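You operate a simulated robot arm through the tools that you are given. There is no shell and no other tool.

The job below is to be done with a simulated two-armed robot. You get a single attempt, and the scene is never put back.

Task
Scan the studs bin and book 3 pieces in.
Fine: the scanner goes back in its cradle; set the stores selector and the count knob, then press the blue button. Set down upright: scanner.
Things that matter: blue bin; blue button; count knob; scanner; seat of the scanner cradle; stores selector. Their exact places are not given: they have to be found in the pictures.

The check looks at the end state, three seconds after you hand in, the way a careful person would. Anything else that was tipped, shoved, dropped, spilled or broken makes it a failure.

Robot
Two 7-joint arms with two-finger parallel grippers on one trunk, on a base that moves. Base frame: it is fixed to the floor where the robot stands at the start and does not move with it; the origin is under the middle of the robot, x ahead of it, y to its left, z up. Readings come in m, rad, newtons and seconds.
The left shoulder is at the start at [0.05, 0.165, 1.105], the right one opposite. With the tool pointing down near the work surface each hand reaches from about 0.22 to 0.7 m from the robot's upright axis, wherever it stands, measured 20 degrees to its own side. Places, roughly: blue bin [3.25, -0.25, 1]; blue button [2.4, -0.6, 1.2]; count knob [2.6, -0.5, 1.3]; scanner [2.75, -0.25, 1]; seat of the scanner cradle [2.7, -0.3, 0.9]; stores selector [2.7, -0.5, 1.3]. Payload 3.91 kg a hand.
The TCP of each hand is the grasp point between the finger pads, 0.03 m short of the fingertips. In the tool frame z runs along the fingers and y along their closing line. Largest opening 0.11 m; finger width 0.02, thickness 0.01; the body of the gripper, 0.048 by 0.112 m, starts 0.055 m behind the TCP.
Orientation is that of the tool frame in the base frame, as [roll, pitch, yaw] about the fixed x, y, z axes, in that order (R = Rz(yaw) Ry(pitch) Rx(roll)). With the fingers straight down and closing along the base's y, the tool's x points along the base's -x, its y along +y and its z along -z.

Tools
- The arms move only by the tool arm_command. It takes "left_series", "right_series" or both (then of equal length, played together; a hand with none holds still); each is a list of rows, each a list of 7 numbers: the shift along the tool's x, y, z in mm, then the turn, a rotation vector about the tool's x, y, z in rad, then the closure, from 0 (fully open) to 1 (shut). In form: [[dx, dy, dz, wx, wy, wz, gripper], ...]. A call has 1 to 20 rows; each row shifts and turns the commanded pose from where the row before left it, along the tool's axes as they then stand. Rows are played at 5 a second. More than 0.05 m and 0.15 rad between two rows, or a gripper value outside its range, and nothing of the call is played. A pose out of reach is approached as far as the arm can. The call stops where the force on the tool passes 40 N (or 10 N more than at its start, if that is more) or the arm is blocked; 0.2 s more then pass. Each finger travels about 0.045 m/s and halts on what it meets, pressing with about 28 N; the grip force reading is that of the motor and also rises with nothing between the fingers. The clock runs only during rows and for 0.2 s after the last one: add rows that do not move to give the fingers time. The reply holds the time, the measured pose of the TCP, the force on the tool along the base axes, the opening and the grip force, in the units named above and with some noise, with the torque about the TCP (base axes, N m) and any sound that the robot's microphone picked up, and new pictures: "show" is both (left out), scene, wrist or none (wrist: the cameras of the hands that moved).
- Cameras (640 x 400 px; columns grow to the right, rows downward): "scene" is now at [0.121, -0.0048, 1.2884]; the picture's right is [-0.05, -1.00, 0.00], its down [-0.45, 0.02, -0.89] and it looks along [0.89, -0.04, -0.45] (base axes); focal length 248 px, centre (320, 200). "left" rides on the left gripper at [0.072, -0.017, -0.103] in its tool frame; the picture's right is [0.23, 0.97, 0.00], its down [-0.76, 0.18, -0.62] and it looks along [-0.61, 0.14, 0.78] (tool axes); focal length 222 px, centre (320, 200). "right" rides on the right gripper at [0.072, 0.017, -0.103] in its tool frame; the picture's right is [-0.23, 0.97, 0.00], its down [-0.76, -0.18, -0.62] and it looks along [-0.61, -0.14, 0.78] (tool axes); focal length 222 px, centre (320, 200).
- move_column(by): slides the trunk up (or, below 0, down) by that many m; the arms and the scene camera ride with it, the base frame stays. It gives what a move gives, with no picture.
- steer(legs): drives the robot by 1 to 6 legs, each [ahead, left, turn to the left] in m, m and rad, along the robot's own axes; the way and the turn of a leg run together, so that a leg with both is an arc; at most 1.5 m and 3.142 rad a leg. The arms and the cameras ride along, it lands a little off, and it stops where it bumps. It gives what a move gives, and a new picture of the scene camera.
- aim_head(pan, tilt): turns the head with the scene camera to pan (to the left, within 1.396 rad either way) and tilt (down, from -0.506 to 1.204), counted from straight ahead of the robot. It gives what a move gives, and a new picture of the scene camera.
- pixel_to_xyz(camera, pixels): for up to 12 pixels [column, row] of the newest picture of that camera ("zoom" is the newest enlarged one), the place [x, y, z] in the base frame of the surface seen there, good to about 0.002 m. The clock stands still meanwhile.
- inspect(camera, box): a new picture of the part [left, top, right, bottom] of that camera's present view, enlarged. The clock stands still meanwhile.
- finish_job(): hands the job in; it is judged then, once.

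Unless the task says otherwise, let go and move clear before handing in.

The tools are called after "Call:" as name(argument=value, ...) on one line, values as JSON. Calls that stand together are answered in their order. arm_command: Moves the arms, as the interface text tells. Its arguments: {"type":"object","properties":{"left_series":{"type":"array","items":{"type":"array","items":{"type":"number"}}},"right_series":{"type":"array","items":{"type":"array","items":{"type":"number"}}},"show":{"type":"string","enum":["both","scene","wrist","none"]}},"required":[]} The other tools are called the same way: move_column (by) moves the trunk up or down; steer (legs) drives the base; aim_head (pan, tilt) turns the head that bears the scene camera; pixel_to_xyz (camera, pixels) gives the place of the surface under pixels of a picture; inspect (camera, box) takes an enlarged picture of a part of a camera's view; finish_job () hands the job in.

At the start:

```text
time: 0.0
left_ee_pos: [0.3856, 0.1571, 1.1807]
left_tcp_rot: [3.141, 0.001, -3.141]
left_wrist_force: [0.3, 0.3, 0.1]
left_moment: [-0.02, 0.01, 0.02]
left_grip_width: 0.1101
left_grip_force: 0.1
right_ee_pos: [0.3242, -0.1391, 1.1841]
right_tcp_rot: [3.141, 0.001, -3.14]
right_wrist_force: [-1.1, -0.2, 0.4]
right_moment: [0.0, 0.01, 0.0]
right_grip_width: 0.1103
right_grip_force: 0.0
trunk travel left (down, up): [-0.325, 0.178]
robot x, y, heading: [0.0017, 0.0009, 0.003]
head pan, tilt (commanded): [-0.049, 0.471]
```

scene: 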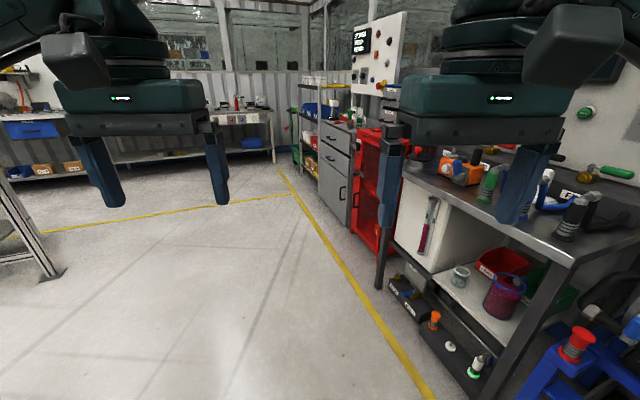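
right: 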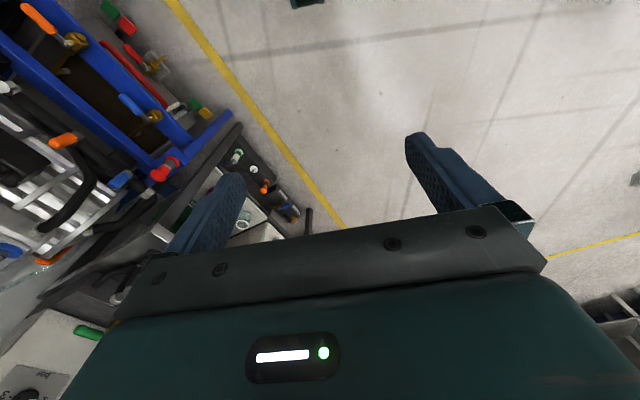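
left: 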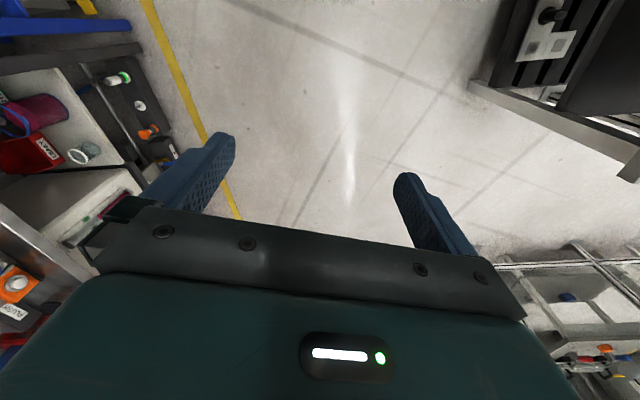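

The scene picture shows a white panel with knobs near (380,50) above a grey cabinet at about (340,150), which fits the rough places given. I'll enlarge that part first.

Call:
inspect(camera="scene", box=[280, 0, 440, 100])

Call:
inspect(camera="scene", box=[280, 70, 440, 170])

```text
4.00 times, centred on (360, 50) of scene
```

zoom: 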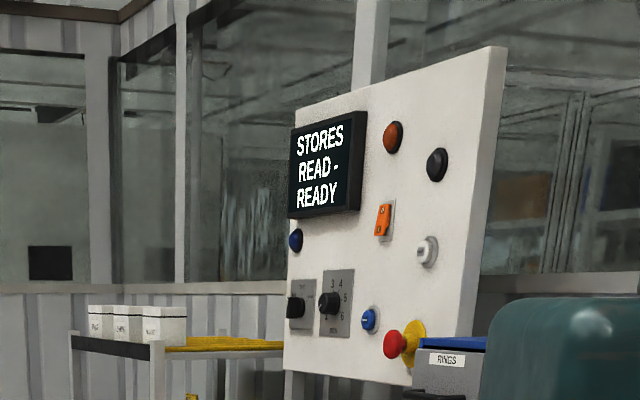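

```text
4.00 times, centred on (360, 120) of scene
```

zoom: 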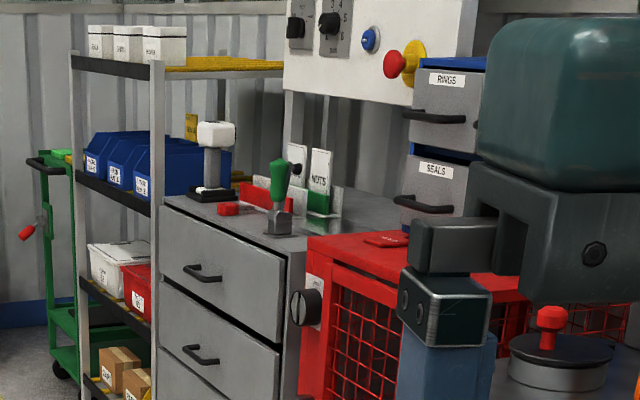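

The enlarged views show the display panel, a cabinet holding a white-headed stand (likely the scanner) and shelves with three blue bins. I'll measure some points and look around before driving.

Call:
pixel_to_xyz(camera="scene", pixels=[[334, 104], [331, 115], [305, 109], [350, 115], [320, 120], [350, 130], [340, 140], [378, 160], [350, 215], [390, 15], [300, 150], [405, 250]])

Call:
aim_head(pan=-0.2, tilt=0.3)

```text
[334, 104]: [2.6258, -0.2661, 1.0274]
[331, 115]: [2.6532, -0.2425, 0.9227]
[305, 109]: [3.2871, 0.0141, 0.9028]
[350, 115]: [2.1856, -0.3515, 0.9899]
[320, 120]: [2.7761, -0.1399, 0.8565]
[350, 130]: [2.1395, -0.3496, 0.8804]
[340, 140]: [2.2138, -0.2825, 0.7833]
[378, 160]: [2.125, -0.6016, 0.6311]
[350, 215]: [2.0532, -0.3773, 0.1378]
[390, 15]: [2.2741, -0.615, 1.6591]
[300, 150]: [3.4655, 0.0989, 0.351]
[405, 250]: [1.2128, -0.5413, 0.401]
```

```text
time: 0.7
left_ee_pos: [0.3859, 0.1564, 1.1806]
left_tcp_rot: [-3.141, 0.0, 3.141]
left_wrist_force: [-0.1, -0.1, 0.6]
left_moment: [0.02, 0.02, 0.01]
left_grip_width: 0.11
left_grip_force: 0.1
right_ee_pos: [0.323, -0.1384, 1.184]
right_tcp_rot: [-3.141, 0.001, -3.141]
right_wrist_force: [-0.1, 0.3, 0.0]
right_moment: [0.03, 0.05, -0.02]
right_grip_width: 0.1103
right_grip_force: 0.1
trunk travel left (down, up): [-0.325, 0.178]
robot x, y, heading: [-0.0001, -0.001, -0.001]
head pan, tilt (commanded): [-0.201, 0.3]
```

scene: 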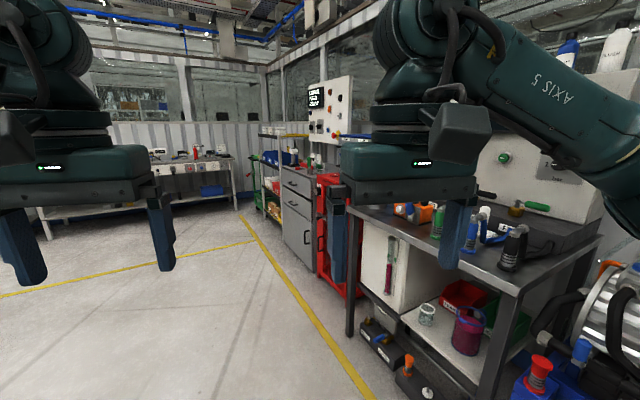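

The bench near edges lie at about y -0.35 to -0.54 and the cabinet front runs at roughly 18° to x. I'll check the floor to the left, around (40,240) and the yellow line, before choosing a path.

Call:
pixel_to_xyz(camera="scene", pixels=[[46, 240], [240, 207], [200, 275], [350, 330], [282, 243], [314, 268], [290, 200], [270, 220], [345, 85], [310, 140], [300, 300], [237, 200]])

Call:
aim_head(pan=0.5, tilt=0.5)

```text
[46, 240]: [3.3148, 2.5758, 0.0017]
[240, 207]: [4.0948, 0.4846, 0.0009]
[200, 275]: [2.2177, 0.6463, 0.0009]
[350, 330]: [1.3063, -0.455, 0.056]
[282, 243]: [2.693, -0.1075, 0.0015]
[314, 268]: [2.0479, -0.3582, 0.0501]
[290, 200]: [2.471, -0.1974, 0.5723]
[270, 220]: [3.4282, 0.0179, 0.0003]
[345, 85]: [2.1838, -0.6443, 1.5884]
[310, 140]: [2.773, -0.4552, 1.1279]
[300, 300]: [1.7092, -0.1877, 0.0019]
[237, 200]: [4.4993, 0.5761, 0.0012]
```

```text
time: 1.8
left_ee_pos: [0.3865, 0.1567, 1.1811]
left_tcp_rot: [-3.141, 0.001, -3.141]
left_wrist_force: [-0.3, -0.8, 0.1]
left_moment: [0.0, 0.0, 0.01]
left_grip_width: 0.11
left_grip_force: 0.1
right_ee_pos: [0.3237, -0.1385, 1.1843]
right_tcp_rot: [3.141, 0.0, 3.141]
right_wrist_force: [-0.4, 0.5, 0.1]
right_moment: [0.01, -0.01, 0.02]
right_grip_width: 0.11
right_grip_force: 0.0
trunk travel left (down, up): [-0.325, 0.178]
robot x, y, heading: [0.0003, -0.0018, -0.0]
head pan, tilt (commanded): [0.499, 0.499]
```

scene: 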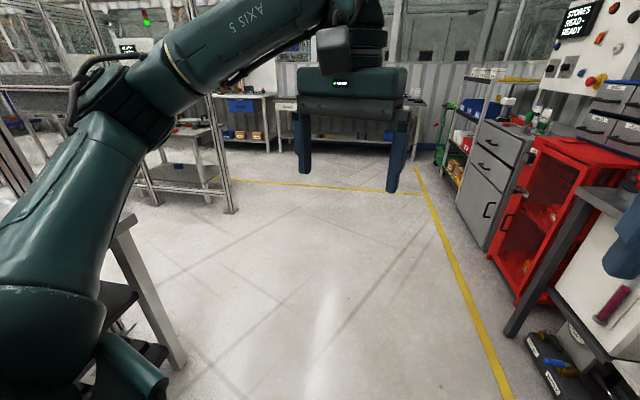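

The aisle ahead is free: the metal frame is well to the left, and the cabinet front is at about y -0.1 to -0.36. I'll drive down the aisle and turn towards the panel, keeping about 0.7 m off the cabinet.

Call:
steer(legs=[[1.2, 0.35, 0], [1.1, 0.2, 0], [0, 0, -1.26]])

Call:
aim_head(pan=0.0, tilt=0.35)

```text
time: 16.5
left_ee_pos: [2.5565, 0.2357, 1.1802]
left_tcp_rot: [3.141, -0.001, 1.88]
left_wrist_force: [0.0, 0.0, 0.2]
left_moment: [0.02, -0.01, 0.0]
left_grip_width: 0.11
left_grip_force: 0.1
right_ee_pos: [2.2548, 0.2069, 1.184]
right_tcp_rot: [3.141, 0.0, 1.881]
right_wrist_force: [0.9, -0.2, -0.8]
right_moment: [0.0, -0.03, -0.01]
right_grip_width: 0.11
right_grip_force: 0.1
trunk travel left (down, up): [-0.325, 0.178]
robot x, y, heading: [2.2866, 0.5587, -1.262]
head pan, tilt (commanded): [0.499, 0.499]
```

scene: 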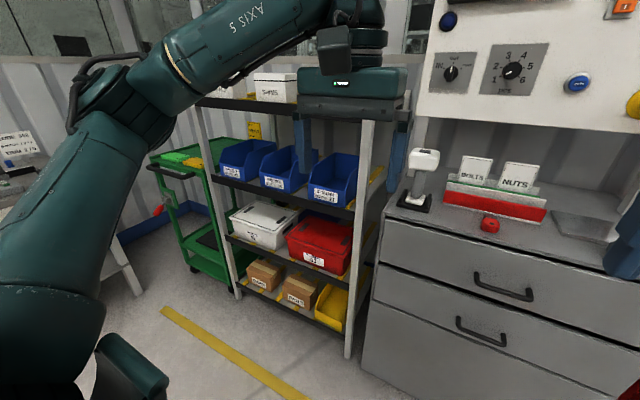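

```text
time: 17.4
left_ee_pos: [2.555, 0.2363, 1.181]
left_tcp_rot: [3.141, 0.0, 1.88]
left_wrist_force: [-0.1, 0.5, -0.2]
left_moment: [-0.03, -0.01, -0.02]
left_grip_width: 0.11
left_grip_force: 0.0
right_ee_pos: [2.2542, 0.2059, 1.1848]
right_tcp_rot: [-3.141, 0.001, 1.88]
right_wrist_force: [0.0, -0.6, -0.4]
right_moment: [0.0, -0.02, -0.01]
right_grip_width: 0.1099
right_grip_force: 0.0
trunk travel left (down, up): [-0.325, 0.178]
robot x, y, heading: [2.2899, 0.5545, -1.263]
head pan, tilt (commanded): [0.0, 0.351]
```

scene: 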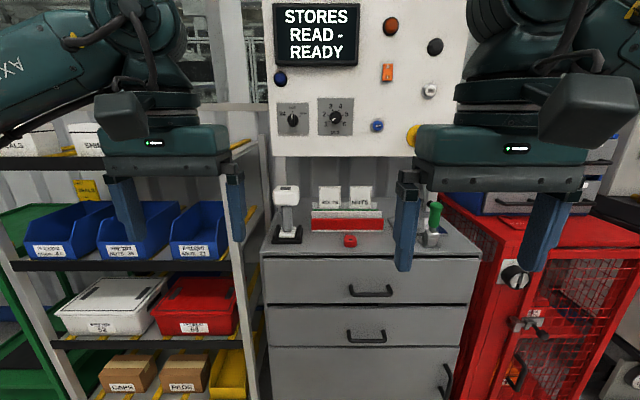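

Now the panel faces me squarely, with the scanner stand at (287,215) and blue bins on the left at (70,245), (130,245), (197,245). I'll enlarge the panel, the stand and the bin labels.

Call:
inspect(camera="scene", box=[250, 50, 470, 190])

Call:
inspect(camera="scene", box=[240, 165, 400, 265])

Call:
inspect(camera="scene", box=[10, 170, 250, 320])

```text
2.86 times, centred on (360, 120) of scene
```

zoom: 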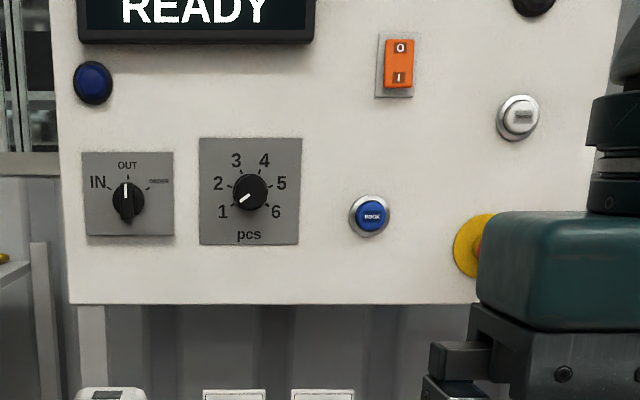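

```text
4.00 times, centred on (320, 215) of scene
```

zoom: 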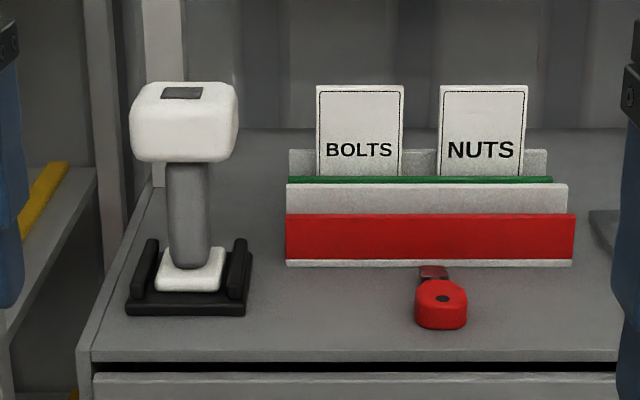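

```text
2.67 times, centred on (130, 245) of scene
```

zoom: 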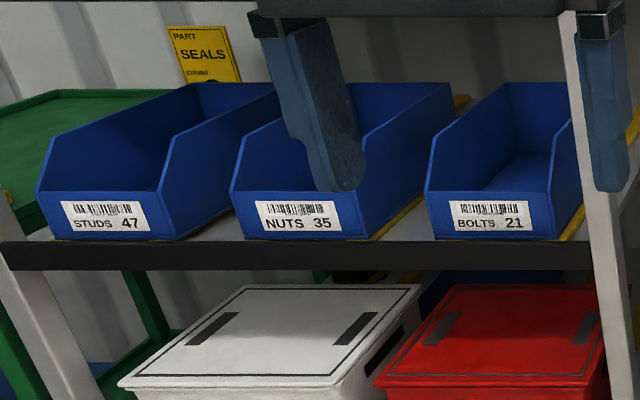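

The STUDS 47 bin is the leftmost blue bin (label near scene (49,251)); the selector now points to OUT, the count knob to 1, and the BOOK button is blue. I'll measure everything that matters.

Call:
pixel_to_xyz(camera="scene", pixels=[[49, 251], [35, 250], [62, 252], [293, 121], [335, 117], [377, 126], [285, 190], [287, 215], [287, 234], [26, 243], [79, 252], [200, 250]])

Call:
pixel_to_xyz(camera="scene", pixels=[[283, 80], [280, 130], [345, 100], [355, 150], [349, 241], [275, 238], [300, 240], [280, 258], [460, 250], [368, 290], [15, 268], [240, 262]])

```text
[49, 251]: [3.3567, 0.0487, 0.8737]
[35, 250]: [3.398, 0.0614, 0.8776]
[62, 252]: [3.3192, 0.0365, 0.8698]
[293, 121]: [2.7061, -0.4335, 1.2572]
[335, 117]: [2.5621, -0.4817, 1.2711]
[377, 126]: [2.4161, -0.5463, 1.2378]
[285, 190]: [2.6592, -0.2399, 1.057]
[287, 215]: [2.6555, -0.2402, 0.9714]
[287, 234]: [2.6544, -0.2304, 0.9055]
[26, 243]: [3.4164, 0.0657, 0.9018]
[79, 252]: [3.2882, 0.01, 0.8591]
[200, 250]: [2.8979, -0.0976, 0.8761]
```

```text
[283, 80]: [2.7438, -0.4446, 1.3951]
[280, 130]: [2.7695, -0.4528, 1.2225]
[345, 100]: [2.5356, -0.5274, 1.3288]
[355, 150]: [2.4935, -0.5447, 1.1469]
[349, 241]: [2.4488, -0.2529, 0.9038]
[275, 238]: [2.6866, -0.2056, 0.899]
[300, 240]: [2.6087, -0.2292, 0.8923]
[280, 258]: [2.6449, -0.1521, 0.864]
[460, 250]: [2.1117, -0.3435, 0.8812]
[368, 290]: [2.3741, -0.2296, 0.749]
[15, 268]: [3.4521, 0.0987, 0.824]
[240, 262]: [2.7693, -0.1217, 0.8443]
```

The station is turned about 18° and I'm aligned to it; the cabinet front is 0.78 m ahead of me and the panel about 1.1 m. I'll look closer at the scanner at (287,210) and at the label before driving nearer.

Call:
inspect(camera="scene", box=[260, 175, 316, 250])

Call:
steer(legs=[[0.22, 0.1, 0]])

```text
5.33 times, centred on (288, 212) of scene
```

zoom: 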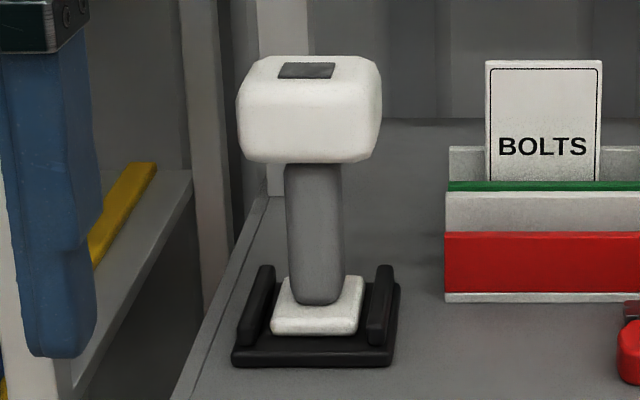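

```text
time: 19.2
left_ee_pos: [2.7177, 0.0587, 1.1798]
left_tcp_rot: [-3.141, 0.0, 1.88]
left_wrist_force: [-0.3, 0.1, 0.2]
left_moment: [0.0, 0.05, 0.0]
left_grip_width: 0.1101
left_grip_force: 0.0
right_ee_pos: [2.4178, 0.0279, 1.1844]
right_tcp_rot: [-3.14, 0.0, 1.881]
right_wrist_force: [0.2, 0.9, 0.0]
right_moment: [0.02, 0.02, 0.01]
right_grip_width: 0.1099
right_grip_force: 0.0
trunk travel left (down, up): [-0.325, 0.178]
robot x, y, heading: [2.4482, 0.377, -1.264]
head pan, tilt (commanded): [0.0, 0.351]
```

scene: 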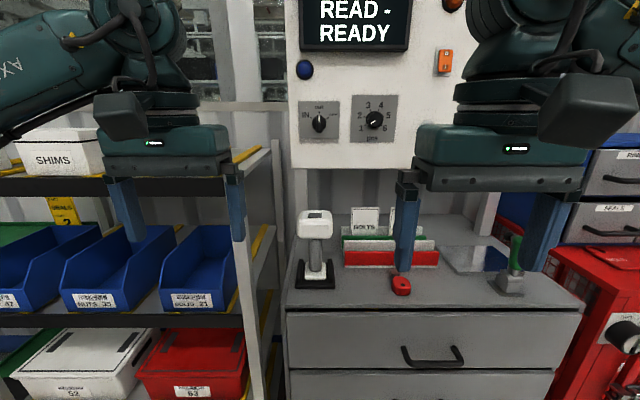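

The scanner stands in its black cradle at (316,240); I need to know which way its window looks. I'll view it through the left and right wrist cameras and re-measure the parts from here.

Call:
inspect(camera="left", box=[0, 0, 640, 400])

Call:
inspect(camera="scene", box=[285, 195, 349, 300])

Call:
inspect(camera="right", box=[0, 0, 640, 400])

```text
1.00 times, centred on (320, 200) of left (not enlarged: the box is as wide or as high as the picture)
```

zoom: 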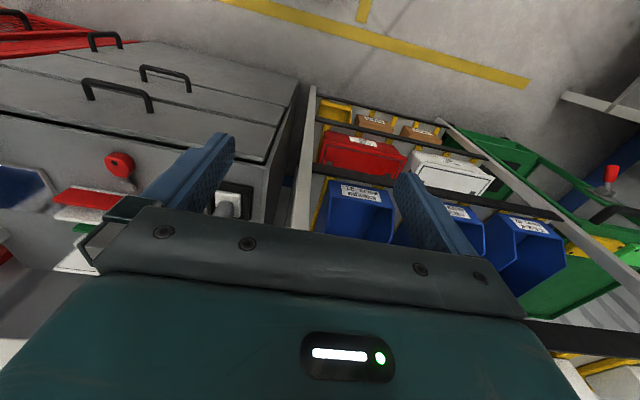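

```text
3.81 times, centred on (317, 248) of scene
```

zoom: 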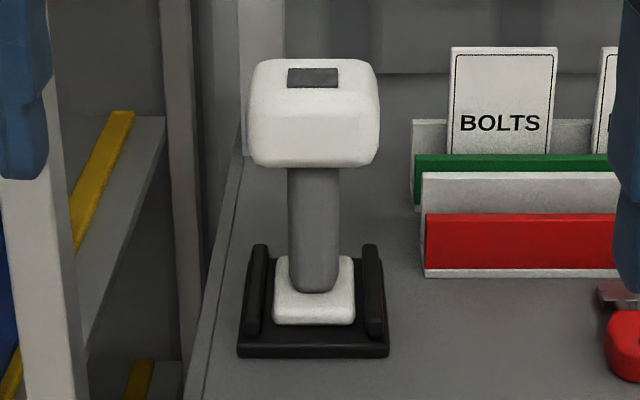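

```text
1.00 times, centred on (320, 200) of right (not enlarged: the box is as wide or as high as the picture)
```

zoom: 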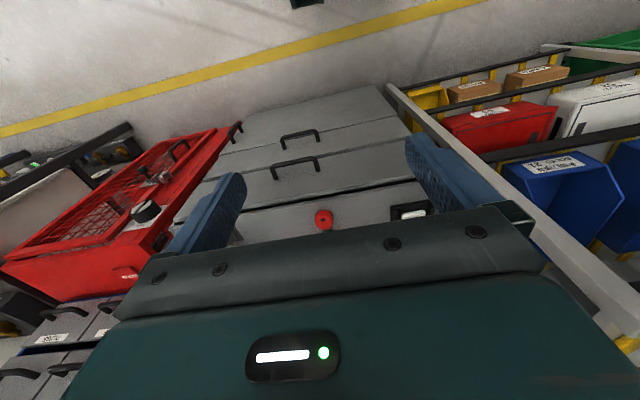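

From here the scanner's near and right sides show no window, so it probably looks to the panel or to the left. I'll enlarge the scanner once more and measure the head, handle, foot and cradle.

Call:
inspect(camera="scene", box=[285, 205, 349, 295])

```text
4.44 times, centred on (317, 250) of scene
```

zoom: 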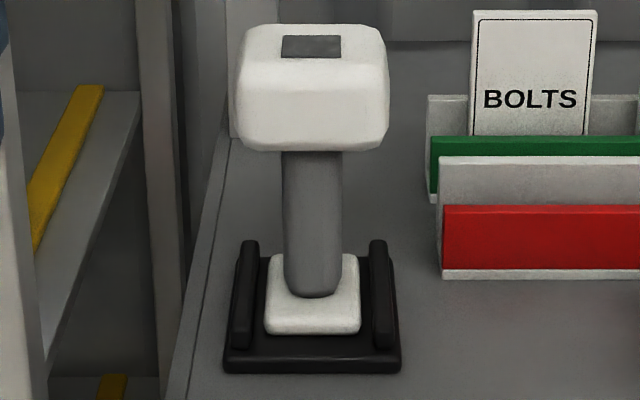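

Call:
pixel_to_xyz(camera="zoom", pixels=[[312, 30], [312, 55], [312, 80], [312, 140], [245, 110], [380, 110], [312, 170], [312, 280], [290, 220], [336, 220], [312, 310], [312, 330]])

Call:
pixel_to_xyz(camera="zoom", pixels=[[312, 350], [312, 366], [250, 245], [378, 245], [235, 350], [390, 350], [242, 300], [382, 300], [270, 320], [355, 320], [215, 250], [430, 300]])

```text
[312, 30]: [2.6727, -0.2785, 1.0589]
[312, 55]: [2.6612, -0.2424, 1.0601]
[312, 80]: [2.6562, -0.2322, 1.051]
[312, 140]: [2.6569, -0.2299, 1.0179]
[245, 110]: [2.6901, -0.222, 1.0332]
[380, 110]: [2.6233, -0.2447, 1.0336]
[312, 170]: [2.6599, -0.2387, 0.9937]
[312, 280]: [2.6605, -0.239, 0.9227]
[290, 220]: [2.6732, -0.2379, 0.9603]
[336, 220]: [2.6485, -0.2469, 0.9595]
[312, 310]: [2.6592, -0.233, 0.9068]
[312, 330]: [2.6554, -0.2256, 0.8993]
```

```text
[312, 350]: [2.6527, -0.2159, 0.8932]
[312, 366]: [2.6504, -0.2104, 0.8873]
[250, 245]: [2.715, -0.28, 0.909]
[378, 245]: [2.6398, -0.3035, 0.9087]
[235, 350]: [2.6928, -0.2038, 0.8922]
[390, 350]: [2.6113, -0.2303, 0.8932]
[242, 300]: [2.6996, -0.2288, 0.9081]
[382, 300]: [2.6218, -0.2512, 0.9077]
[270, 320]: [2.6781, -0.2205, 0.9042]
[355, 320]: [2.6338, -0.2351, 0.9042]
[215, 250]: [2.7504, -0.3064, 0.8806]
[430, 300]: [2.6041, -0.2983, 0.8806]
```

The handle is about 0.03 m thick, with its axis near (2.665, -0.253) and free between z 0.91 and 1.005; the head top is at z 1.06 and reaches only about 9 mm in front of the handle. I'll step right so that the left shoulder faces the scanner.

Call:
steer(legs=[[0.0, -0.14, 0]])

```text
time: 21.1
left_ee_pos: [2.5829, 0.0146, 1.1806]
left_tcp_rot: [-3.141, 0.002, 1.879]
left_wrist_force: [-1.0, -0.3, -0.3]
left_moment: [-0.05, 0.02, -0.03]
left_grip_width: 0.1098
left_grip_force: 0.3
right_ee_pos: [2.282, -0.0145, 1.184]
right_tcp_rot: [-3.142, 0.001, 1.878]
right_wrist_force: [-0.3, 0.1, 0.4]
right_moment: [-0.01, -0.03, -0.01]
right_grip_width: 0.1101
right_grip_force: 0.1
trunk travel left (down, up): [-0.325, 0.178]
robot x, y, heading: [2.3173, 0.3379, -1.265]
head pan, tilt (commanded): [0.0, 0.351]
```

scene: 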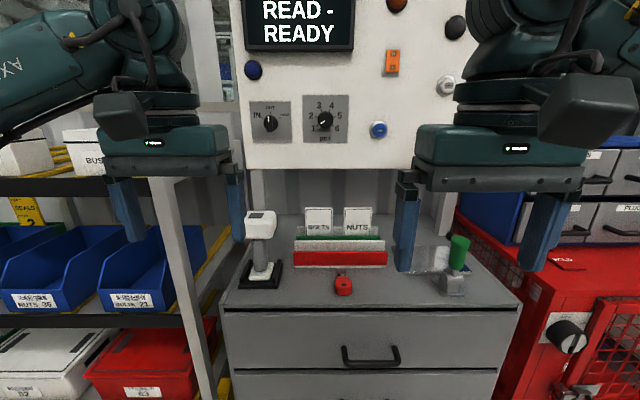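

The handle is now at 0.669 m ahead and 0.154 m to the left of me, straight in front of the left hand. I'll turn the left tool to horizontal (fingers pointing at the panel) while lowering it to z 0.96 in front of the handle.

Call:
arm_command(left_series=[[-12.9, 0, 20, 0, -0.1428, 0, 0], [-9.9, 0, 21.6, 0, -0.1428, 0, 0], [-6.7, 0, 22.8, 0, -0.1428, 0, 0], [-3.4, 0, 23.6, 0, -0.1428, 0, 0], [0, 0, 23.8, 0, -0.1428, 0, 0], [3.3, 0, 23.6, 0, -0.1428, 0, 0], [6.7, 0, 22.8, 0, -0.1428, 0, 0], [9.9, 0, 21.7, 0, -0.1428, 0, 0], [12.8, 0, 20, 0, -0.1428, 0, 0], [15.6, -1, 18, 0, -0.1428, 0, 0], [18, -1.5, 15.6, 0, -0.1428, 0, 0]])

```text
time: 23.5
left_ee_pos: [2.6153, -0.0865, 1.0133]
left_tcp_rot: [-3.14, 1.19, 1.879]
left_wrist_force: [0.0, -0.7, 0.2]
left_moment: [0.01, 0.0, 0.0]
left_grip_width: 0.1101
left_grip_force: 0.0
left hand out of reach, approached as far as the arm can: row 9, 10, 11
right_ee_pos: [2.2826, -0.015, 1.1842]
right_tcp_rot: [3.141, 0.0, 1.878]
right_wrist_force: [-0.6, 0.1, 0.0]
right_moment: [-0.02, -0.02, 0.03]
right_grip_width: 0.1099
right_grip_force: 0.1
trunk travel left (down, up): [-0.325, 0.178]
robot x, y, heading: [2.315, 0.3341, -1.263]
head pan, tilt (commanded): [0.0, 0.351]
```

scene: 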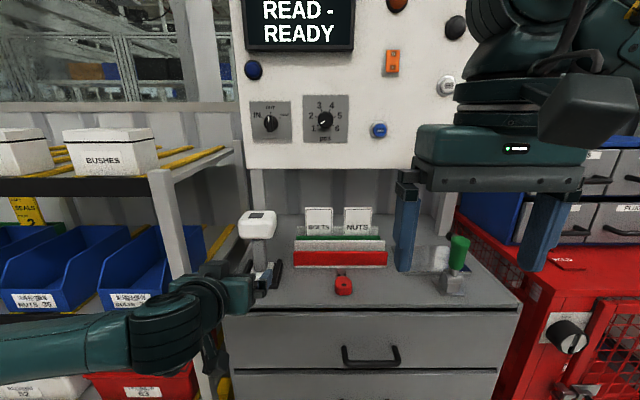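
left: 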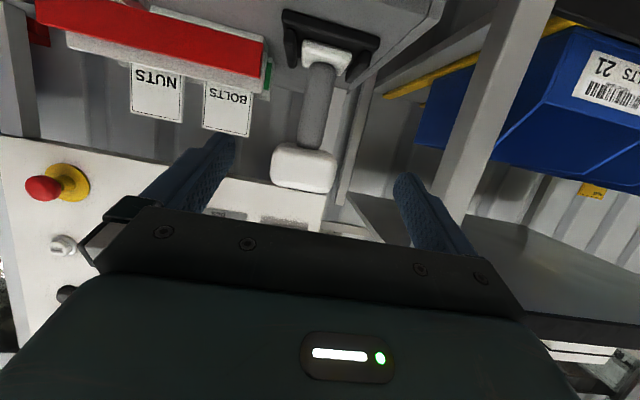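

The hand got to about 22° below horizontal, with the last three rows out of reach at (2.615, -0.087, 1.013). The scanner handle shows between the fingers at (315,115). I'll send one small forward step to see how the command stands.

Call:
arm_command(left_series=[[0, 0, 20, 0, 0, 0, 0], [0, 0, 0, 0, 0, 0, 0]], show="none")

```text
time: 24.1
left_ee_pos: [2.6208, -0.105, 1.0068]
left_tcp_rot: [-3.14, 1.19, 1.883]
left_wrist_force: [0.2, 0.5, 0.5]
left_moment: [0.01, 0.02, -0.01]
left_grip_width: 0.1099
left_grip_force: 0.0
right_ee_pos: [2.2817, -0.0156, 1.1846]
right_tcp_rot: [-3.141, 0.001, 1.879]
right_wrist_force: [0.4, 1.1, -0.1]
right_moment: [-0.03, -0.04, -0.02]
right_grip_width: 0.1102
right_grip_force: 0.1
trunk travel left (down, up): [-0.325, 0.178]
robot x, y, heading: [2.3162, 0.3327, -1.265]
head pan, tilt (commanded): [0.0, 0.351]
```

The step moved along the reached tool axis, so the command follows the reached pose. The approach at 22° below horizontal is clear of the head, so I'll go on towards the handle and look before the last part.

Call:
arm_command(left_series=[[-3.5, -1, 40, 0, 0, 0, 0], [-3.5, -1, 40, 0, 0, 0, 0], [-3.5, -1, 40, 0, 0, 0, 0], [0, 0, 0, 0, 0, 0, 0]])

```text
time: 25.1
left_ee_pos: [2.6523, -0.2157, 0.9726]
left_tcp_rot: [-3.139, 1.19, 1.88]
left_wrist_force: [-0.1, 0.0, -0.5]
left_moment: [-0.01, -0.03, 0.02]
left_grip_width: 0.1098
left_grip_force: 0.1
right_ee_pos: [2.2824, -0.0157, 1.1839]
right_tcp_rot: [3.14, 0.001, 1.879]
right_wrist_force: [-0.4, 0.3, 0.1]
right_moment: [0.01, -0.04, 0.0]
right_grip_width: 0.11
right_grip_force: 0.1
trunk travel left (down, up): [-0.325, 0.178]
robot x, y, heading: [2.3158, 0.3374, -1.259]
head pan, tilt (commanded): [0.0, 0.351]
```

scene: 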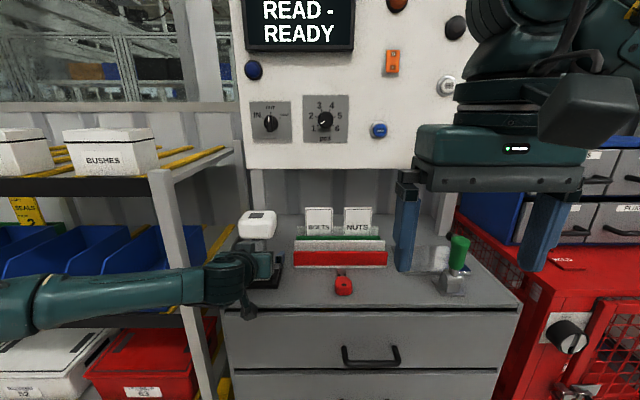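
left: 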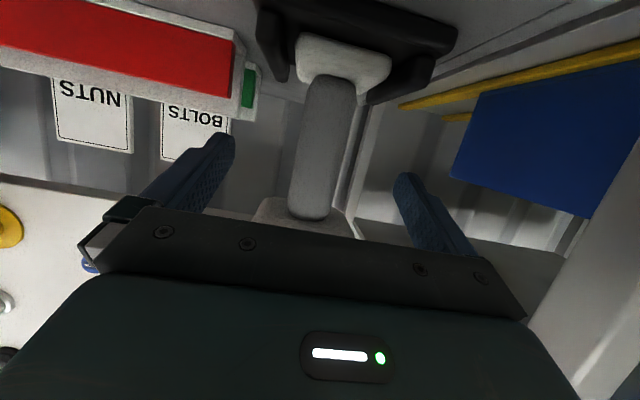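

The handle (325,150 in the left picture) sits centred between the open fingers. I'll go the last 41 mm and close on the handle.

Call:
arm_command(left_series=[[-1.5, 0, 20, 0, 0, 0, 0], [-1.5, 0, 20, 0, 0, 0, 0], [0, 0, 0, 0, 0, 0, 0], [0, 0, 0, 0, 0, 0, 1], [0, 0, 0, 0, 0, 0, 1], [0, 0, 0, 0, 0, 0, 1], [0, 0, 0, 0, 0, 0, 1], [0, 0, 0, 0, 0, 0, 1], [0, 0, 0, 0, 0, 0, 1], [0, 0, 0, 0, 0, 0, 1]])

```text
time: 27.3
left_ee_pos: [2.6665, -0.2518, 0.9586]
left_tcp_rot: [-3.139, 1.19, 1.88]
left_wrist_force: [-2.0, 0.4, 0.5]
left_moment: [-0.02, 0.04, -0.01]
left_grip_width: 0.0339
left_grip_force: 27.9
right_ee_pos: [2.2809, -0.0158, 1.1847]
right_tcp_rot: [-3.142, 0.0, 1.878]
right_wrist_force: [0.0, -0.3, 0.7]
right_moment: [0.0, 0.0, 0.0]
right_grip_width: 0.1101
right_grip_force: 0.1
trunk travel left (down, up): [-0.325, 0.178]
robot x, y, heading: [2.3191, 0.3401, -1.262]
head pan, tilt (commanded): [0.0, 0.351]
```

scene: 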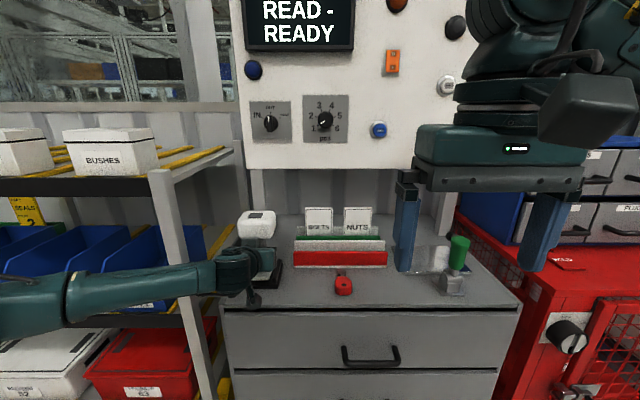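
left: 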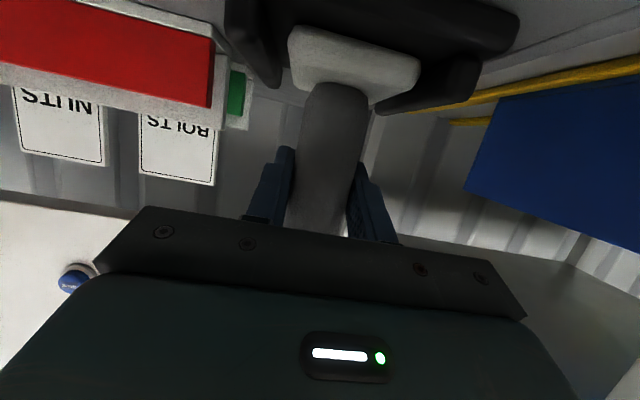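

The grip holds at 0.034 m width with 27.9 N; the grasp pose is (2.6665, -0.2518, 0.9586), which I'll use for the return. I'll lift straight up by about 56 mm and look.

Call:
arm_command(left_series=[[-9.3, 0, -3.7, 0, 0, 0, 1], [-9.3, 0, -3.7, 0, 0, 0, 1], [-18.6, 0, -7.4, 0, 0, 0, 1], [-18.6, 0, -7.4, 0, 0, 0, 1], [0, 0, 0, 0, 0, 0, 1]])

```text
time: 28.5
left_ee_pos: [2.6667, -0.2523, 1.0191]
left_tcp_rot: [-3.141, 1.189, 1.88]
left_wrist_force: [0.8, 1.1, -4.2]
left_moment: [0.05, -0.01, 0.0]
left_grip_width: 0.0335
left_grip_force: 28.6
right_ee_pos: [2.2834, -0.0151, 1.1841]
right_tcp_rot: [3.142, 0.001, 1.877]
right_wrist_force: [0.2, -0.7, -1.2]
right_moment: [-0.05, 0.01, -0.03]
right_grip_width: 0.1102
right_grip_force: 0.1
trunk travel left (down, up): [-0.325, 0.178]
robot x, y, heading: [2.3181, 0.3374, -1.263]
head pan, tilt (commanded): [0.0, 0.351]
```

scene: 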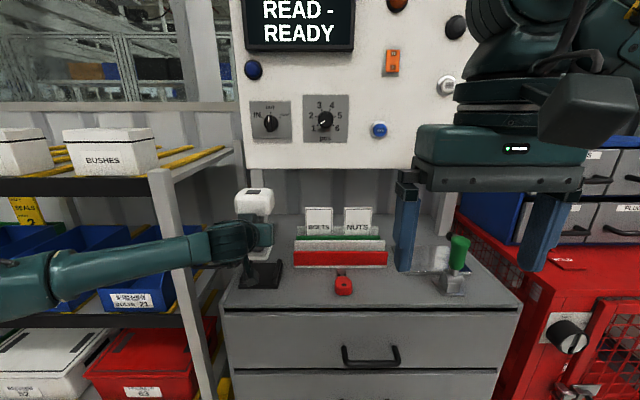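
left: 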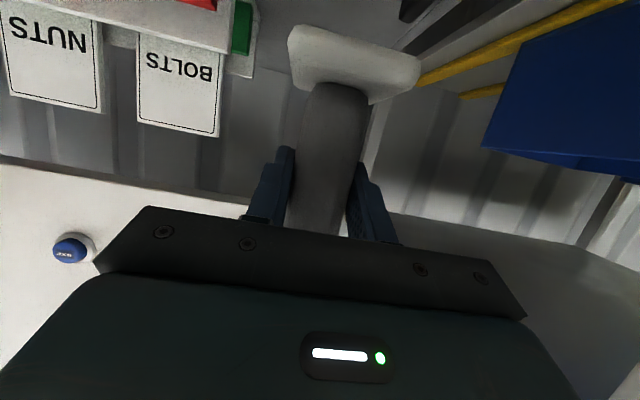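

The scanner is up, with a clean foot clear of the rails. I'll draw it back towards me by 0.16 m and then enlarge its head in the scene camera.

Call:
arm_command(left_series=[[14.9, 0, -37.1, 0, 0, 0, 1], [14.9, 0, -37.1, 0, 0, 0, 1], [14.9, 0, -37.1, 0, 0, 0, 1], [14.9, 0, -37.1, 0, 0, 0, 1], [0, 0, 0, 0, 0, 0, 1]])

Call:
aim_head(pan=0.25, tilt=0.6)

```text
time: 29.7
left_ee_pos: [2.6175, -0.099, 1.0186]
left_tcp_rot: [3.141, 1.189, 1.88]
left_wrist_force: [0.1, 0.2, -3.7]
left_moment: [0.07, 0.01, -0.01]
left_grip_width: 0.034
left_grip_force: 27.9
right_ee_pos: [2.282, -0.0146, 1.184]
right_tcp_rot: [-3.141, 0.001, 1.879]
right_wrist_force: [-0.4, 0.4, -0.4]
right_moment: [0.0, 0.0, 0.05]
right_grip_width: 0.1099
right_grip_force: 0.0
trunk travel left (down, up): [-0.325, 0.178]
robot x, y, heading: [2.3193, 0.3361, -1.265]
head pan, tilt (commanded): [0.0, 0.351]
```

scene: 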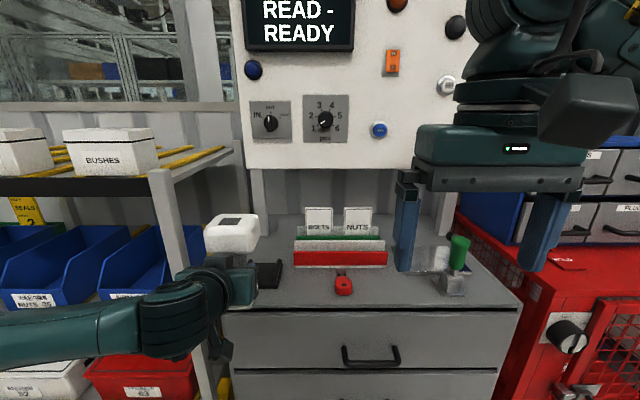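
left: 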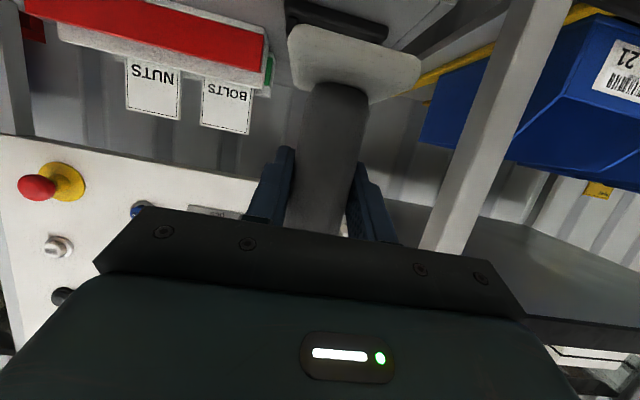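

```text
time: 30.4
left_ee_pos: [2.6176, -0.0997, 1.0189]
left_tcp_rot: [-3.139, 1.191, 1.88]
left_wrist_force: [-0.4, -0.2, -3.6]
left_moment: [0.0, 0.01, -0.01]
left_grip_width: 0.0339
left_grip_force: 28.2
right_ee_pos: [2.2826, -0.0149, 1.1838]
right_tcp_rot: [3.14, -0.001, 1.878]
right_wrist_force: [-0.4, -0.4, 0.1]
right_moment: [0.02, -0.03, 0.01]
right_grip_width: 0.1101
right_grip_force: 0.0
trunk travel left (down, up): [-0.325, 0.178]
robot x, y, heading: [2.317, 0.3379, -1.263]
head pan, tilt (commanded): [0.25, 0.6]
```

scene: 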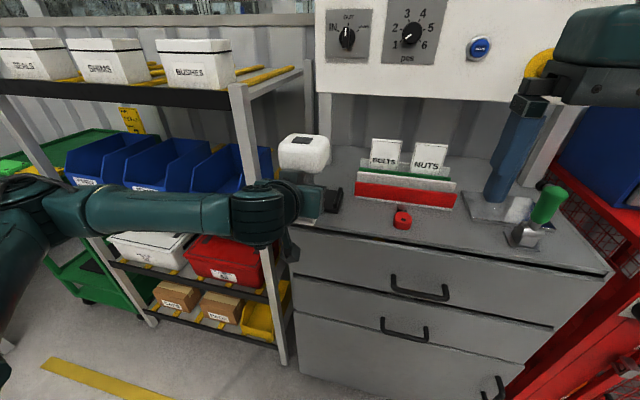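

The scanner head is at (303,152). I'll enlarge it to look for the window.

Call:
inspect(camera="scene", box=[260, 120, 356, 180])

Call:
pixel_to_xyz(camera="scene", pixels=[[10, 210], [60, 212], [150, 205], [255, 205], [20, 240], [70, 270], [120, 290], [30, 165], [30, 100], [240, 95], [300, 140], [150, 310]])

```text
6.67 times, centred on (308, 150) of scene
```

zoom: 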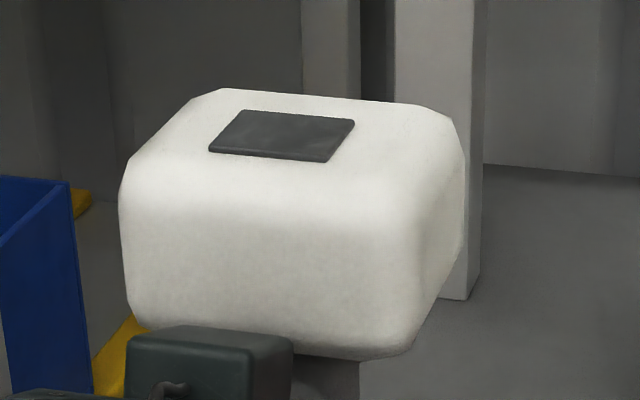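

```text
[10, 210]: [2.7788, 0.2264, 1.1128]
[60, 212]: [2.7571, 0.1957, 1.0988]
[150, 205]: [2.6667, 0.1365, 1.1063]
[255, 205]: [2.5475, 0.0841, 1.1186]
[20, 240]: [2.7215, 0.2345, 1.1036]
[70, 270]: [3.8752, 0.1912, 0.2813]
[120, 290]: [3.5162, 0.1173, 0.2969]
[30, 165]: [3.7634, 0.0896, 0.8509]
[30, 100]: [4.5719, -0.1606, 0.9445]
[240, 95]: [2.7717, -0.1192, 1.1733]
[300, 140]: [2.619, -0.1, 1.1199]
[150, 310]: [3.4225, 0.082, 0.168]
```

No window on the near or right face, so it must be on the far face (or the left one). I'll back off 0.15 m, slide 0.74 m left in front of the STUDS bin, and look at the label and scanner there.

Call:
steer(legs=[[-0.15, 0, 0], [0, 0.74, 0]])

```text
time: 38.4
left_ee_pos: [3.2835, 0.2684, 1.0174]
left_tcp_rot: [-3.141, 1.19, 1.882]
left_wrist_force: [0.1, -0.4, -3.0]
left_moment: [0.03, -0.03, 0.02]
left_grip_width: 0.0338
left_grip_force: 28.6
right_ee_pos: [2.9482, 0.354, 1.1842]
right_tcp_rot: [-3.14, 0.001, 1.881]
right_wrist_force: [-0.3, 0.2, 0.0]
right_moment: [0.0, 0.0, 0.0]
right_grip_width: 0.1101
right_grip_force: 0.1
trunk travel left (down, up): [-0.325, 0.178]
robot x, y, heading: [2.9815, 0.7022, -1.257]
head pan, tilt (commanded): [0.25, 0.6]
```

scene: 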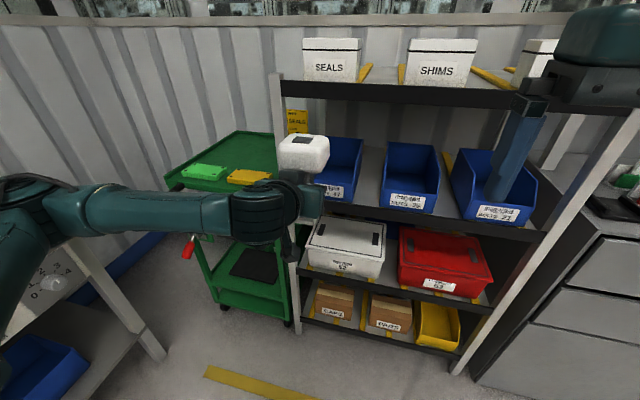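

The STUDS label is now behind the scanner near (333,191). A table with a device lies under my left elbow at about (50,285), so I'll measure it before lowering anything.

Call:
pixel_to_xyz(camera="scene", pixels=[[50, 285], [20, 290], [95, 275], [60, 300], [20, 350], [5, 250], [60, 185], [130, 210], [333, 192], [336, 196], [328, 187], [140, 350]])

Call:
inspect(camera="scene", box=[0, 170, 160, 370])

Call:
inspect(camera="left", box=[0, 0, 640, 400])

```text
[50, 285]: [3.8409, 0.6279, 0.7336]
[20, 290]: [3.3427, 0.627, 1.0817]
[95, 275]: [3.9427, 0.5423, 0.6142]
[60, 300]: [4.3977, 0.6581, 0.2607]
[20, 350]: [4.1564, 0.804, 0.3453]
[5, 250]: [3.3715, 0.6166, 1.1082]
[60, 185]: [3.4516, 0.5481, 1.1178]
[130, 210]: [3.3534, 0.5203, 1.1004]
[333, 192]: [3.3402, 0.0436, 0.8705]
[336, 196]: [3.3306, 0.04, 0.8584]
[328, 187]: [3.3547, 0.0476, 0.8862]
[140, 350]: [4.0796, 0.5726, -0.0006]
```

```text
2.00 times, centred on (80, 270) of scene
```

zoom: 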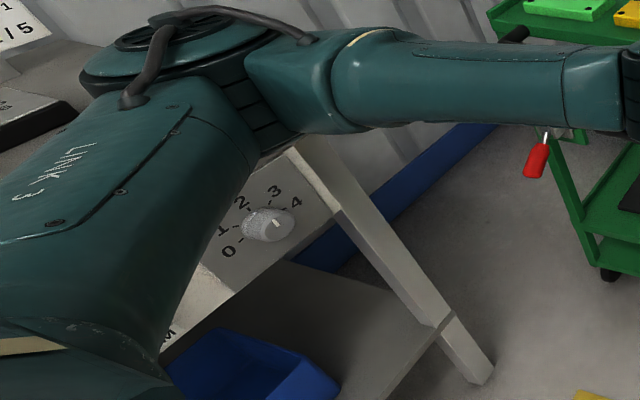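

```text
1.00 times, centred on (320, 200) of left (not enlarged: the box is as wide or as high as the picture)
```

zoom: 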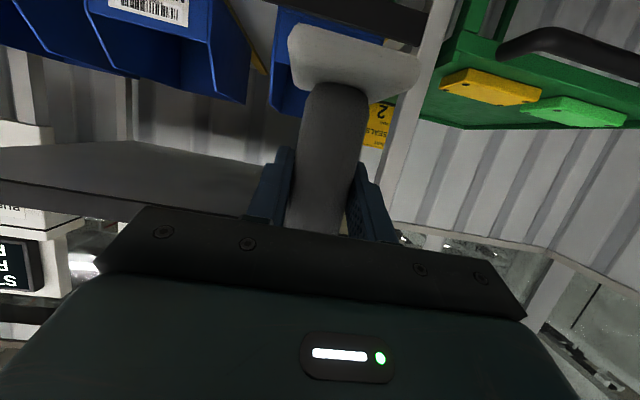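

The label face is vertical, centred at (3.357, 0.049, 0.873), and the scanner is already lined up with it sideways within 3 mm. My elbow at x about 3.5 is clear of the table (x 3.84), so I'll lower the trunk by 0.22 m to bring the head to label height.

Call:
move_column(by=-0.22)

Call:
aim_head(pan=0.25, tilt=0.45)

```text
time: 40.7
left_ee_pos: [3.2843, 0.2678, 0.7984]
left_tcp_rot: [-3.141, 1.19, 1.883]
left_wrist_force: [0.3, -0.6, -3.5]
left_moment: [0.05, 0.0, -0.01]
left_grip_width: 0.0339
left_grip_force: 28.1
right_ee_pos: [2.9492, 0.3534, 0.964]
right_tcp_rot: [3.141, 0.001, 1.883]
right_wrist_force: [-0.5, -0.3, 0.3]
right_moment: [0.02, 0.01, 0.01]
right_grip_width: 0.1099
right_grip_force: 0.0
trunk travel left (down, up): [-0.105, 0.398]
robot x, y, heading: [2.9803, 0.7052, -1.26]
head pan, tilt (commanded): [0.25, 0.6]
```

```text
time: 41.4
left_ee_pos: [3.2842, 0.2687, 0.7997]
left_tcp_rot: [-3.14, 1.19, 1.881]
left_wrist_force: [-0.2, -0.3, -4.0]
left_moment: [0.03, 0.01, 0.0]
left_grip_width: 0.0337
left_grip_force: 28.2
right_ee_pos: [2.9489, 0.3527, 0.9634]
right_tcp_rot: [3.141, 0.0, 1.883]
right_wrist_force: [0.1, -0.1, -0.4]
right_moment: [-0.01, 0.01, -0.01]
right_grip_width: 0.1101
right_grip_force: 0.1
trunk travel left (down, up): [-0.105, 0.398]
robot x, y, heading: [2.9795, 0.7063, -1.263]
head pan, tilt (commanded): [0.25, 0.45]
```

scene: 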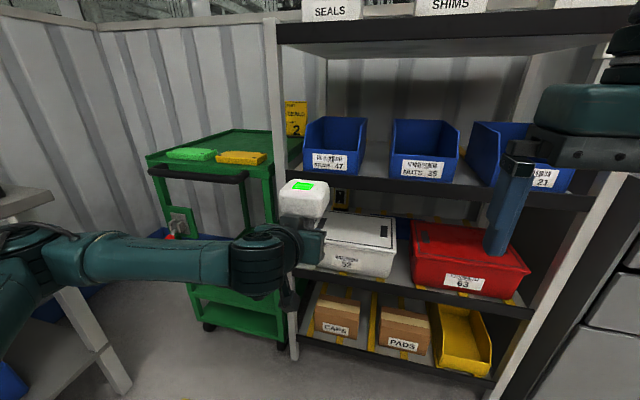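

The small screen on the scanner's head turned green at (305,187), so it seems to have read something. I'll enlarge it and then turn the head to read the panel display.

Call:
inspect(camera="scene", box=[265, 140, 377, 210])

Call:
aim_head(pan=-0.6, tilt=0.0)

```text
5.71 times, centred on (321, 175) of scene
```

zoom: 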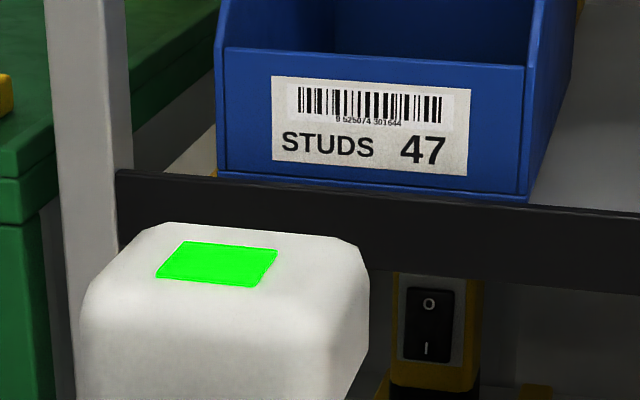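

```text
time: 42.6
left_ee_pos: [3.2827, 0.2693, 0.7973]
left_tcp_rot: [-3.14, 1.19, 1.883]
left_wrist_force: [-0.5, -0.4, -3.3]
left_moment: [0.01, -0.01, -0.01]
left_grip_width: 0.0338
left_grip_force: 28.0
right_ee_pos: [2.9499, 0.3534, 0.9652]
right_tcp_rot: [-3.141, 0.001, 1.882]
right_wrist_force: [0.3, 0.0, -0.5]
right_moment: [-0.02, 0.0, 0.02]
right_grip_width: 0.11
right_grip_force: 0.1
trunk travel left (down, up): [-0.105, 0.398]
robot x, y, heading: [2.9814, 0.7049, -1.261]
head pan, tilt (commanded): [-0.6, 0.0]
```

scene: 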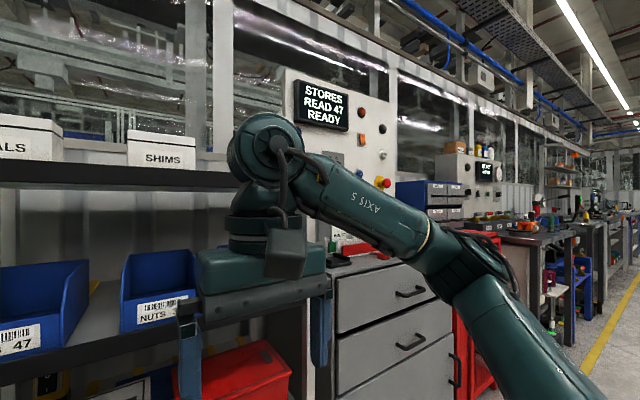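

The panel display at (320,105) now says READ 47, which is the STUDS bin. I'll raise the trunk back and retrace the same path to the cradle, which read nothing else on the way here.

Call:
move_column(by=0.22)

Call:
steer(legs=[[0, -0.74, 0], [0.15, 0, 0]])

Call:
aim_head(pan=0.0, tilt=0.35)

```text
time: 44.9
left_ee_pos: [3.2838, 0.2686, 1.0186]
left_tcp_rot: [-3.14, 1.188, 1.883]
left_wrist_force: [-0.5, -0.2, -3.3]
left_moment: [0.02, -0.01, 0.02]
left_grip_width: 0.0338
left_grip_force: 28.0
right_ee_pos: [2.9492, 0.3534, 1.1846]
right_tcp_rot: [-3.141, 0.0, 1.881]
right_wrist_force: [0.1, -0.6, -0.2]
right_moment: [-0.01, -0.01, -0.02]
right_grip_width: 0.1102
right_grip_force: 0.1
trunk travel left (down, up): [-0.325, 0.178]
robot x, y, heading: [2.9837, 0.7048, -1.256]
head pan, tilt (commanded): [-0.6, 0.0]
```

```text
time: 52.8
left_ee_pos: [2.6208, -0.1008, 1.018]
left_tcp_rot: [-3.14, 1.189, 1.881]
left_wrist_force: [-0.1, -0.3, -3.9]
left_moment: [0.03, -0.01, 0.04]
left_grip_width: 0.0338
left_grip_force: 28.0
right_ee_pos: [2.2866, -0.0167, 1.1848]
right_tcp_rot: [-3.142, 0.0, 1.88]
right_wrist_force: [1.8, -0.6, -0.8]
right_moment: [0.05, 0.0, 0.01]
right_grip_width: 0.11
right_grip_force: 0.0
trunk travel left (down, up): [-0.325, 0.178]
robot x, y, heading: [2.3221, 0.3347, -1.265]
head pan, tilt (commanded): [-0.6, 0.0]
```

scene: 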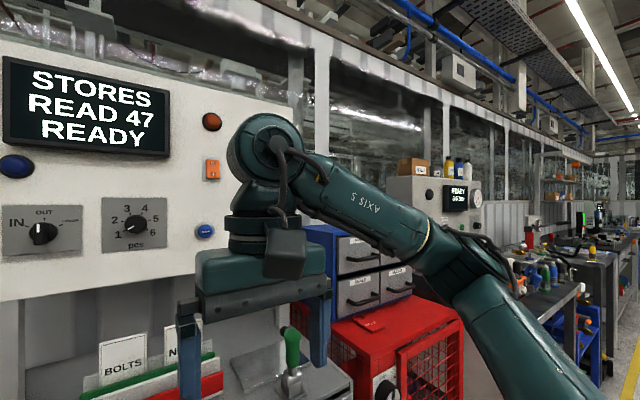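

```text
time: 53.8
left_ee_pos: [2.6217, -0.1007, 1.0184]
left_tcp_rot: [-3.139, 1.19, 1.881]
left_wrist_force: [0.1, -0.7, -3.6]
left_moment: [0.03, -0.01, 0.0]
left_grip_width: 0.0339
left_grip_force: 27.8
right_ee_pos: [2.2871, -0.016, 1.1856]
right_tcp_rot: [-3.141, 0.0, 1.882]
right_wrist_force: [0.2, 0.6, -0.4]
right_moment: [0.0, -0.01, 0.01]
right_grip_width: 0.1101
right_grip_force: 0.0
trunk travel left (down, up): [-0.325, 0.178]
robot x, y, heading: [2.3236, 0.3349, -1.263]
head pan, tilt (commanded): [0.0, 0.351]
```

scene: 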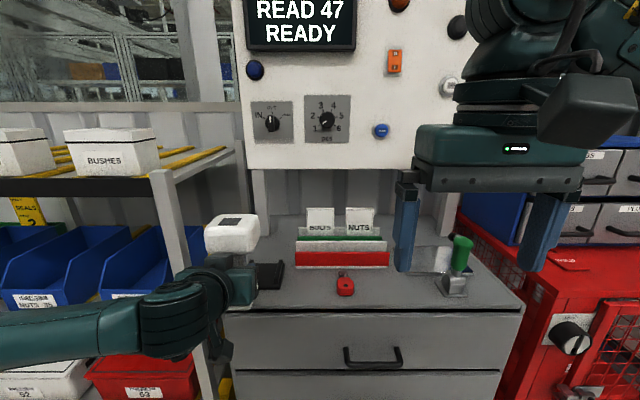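

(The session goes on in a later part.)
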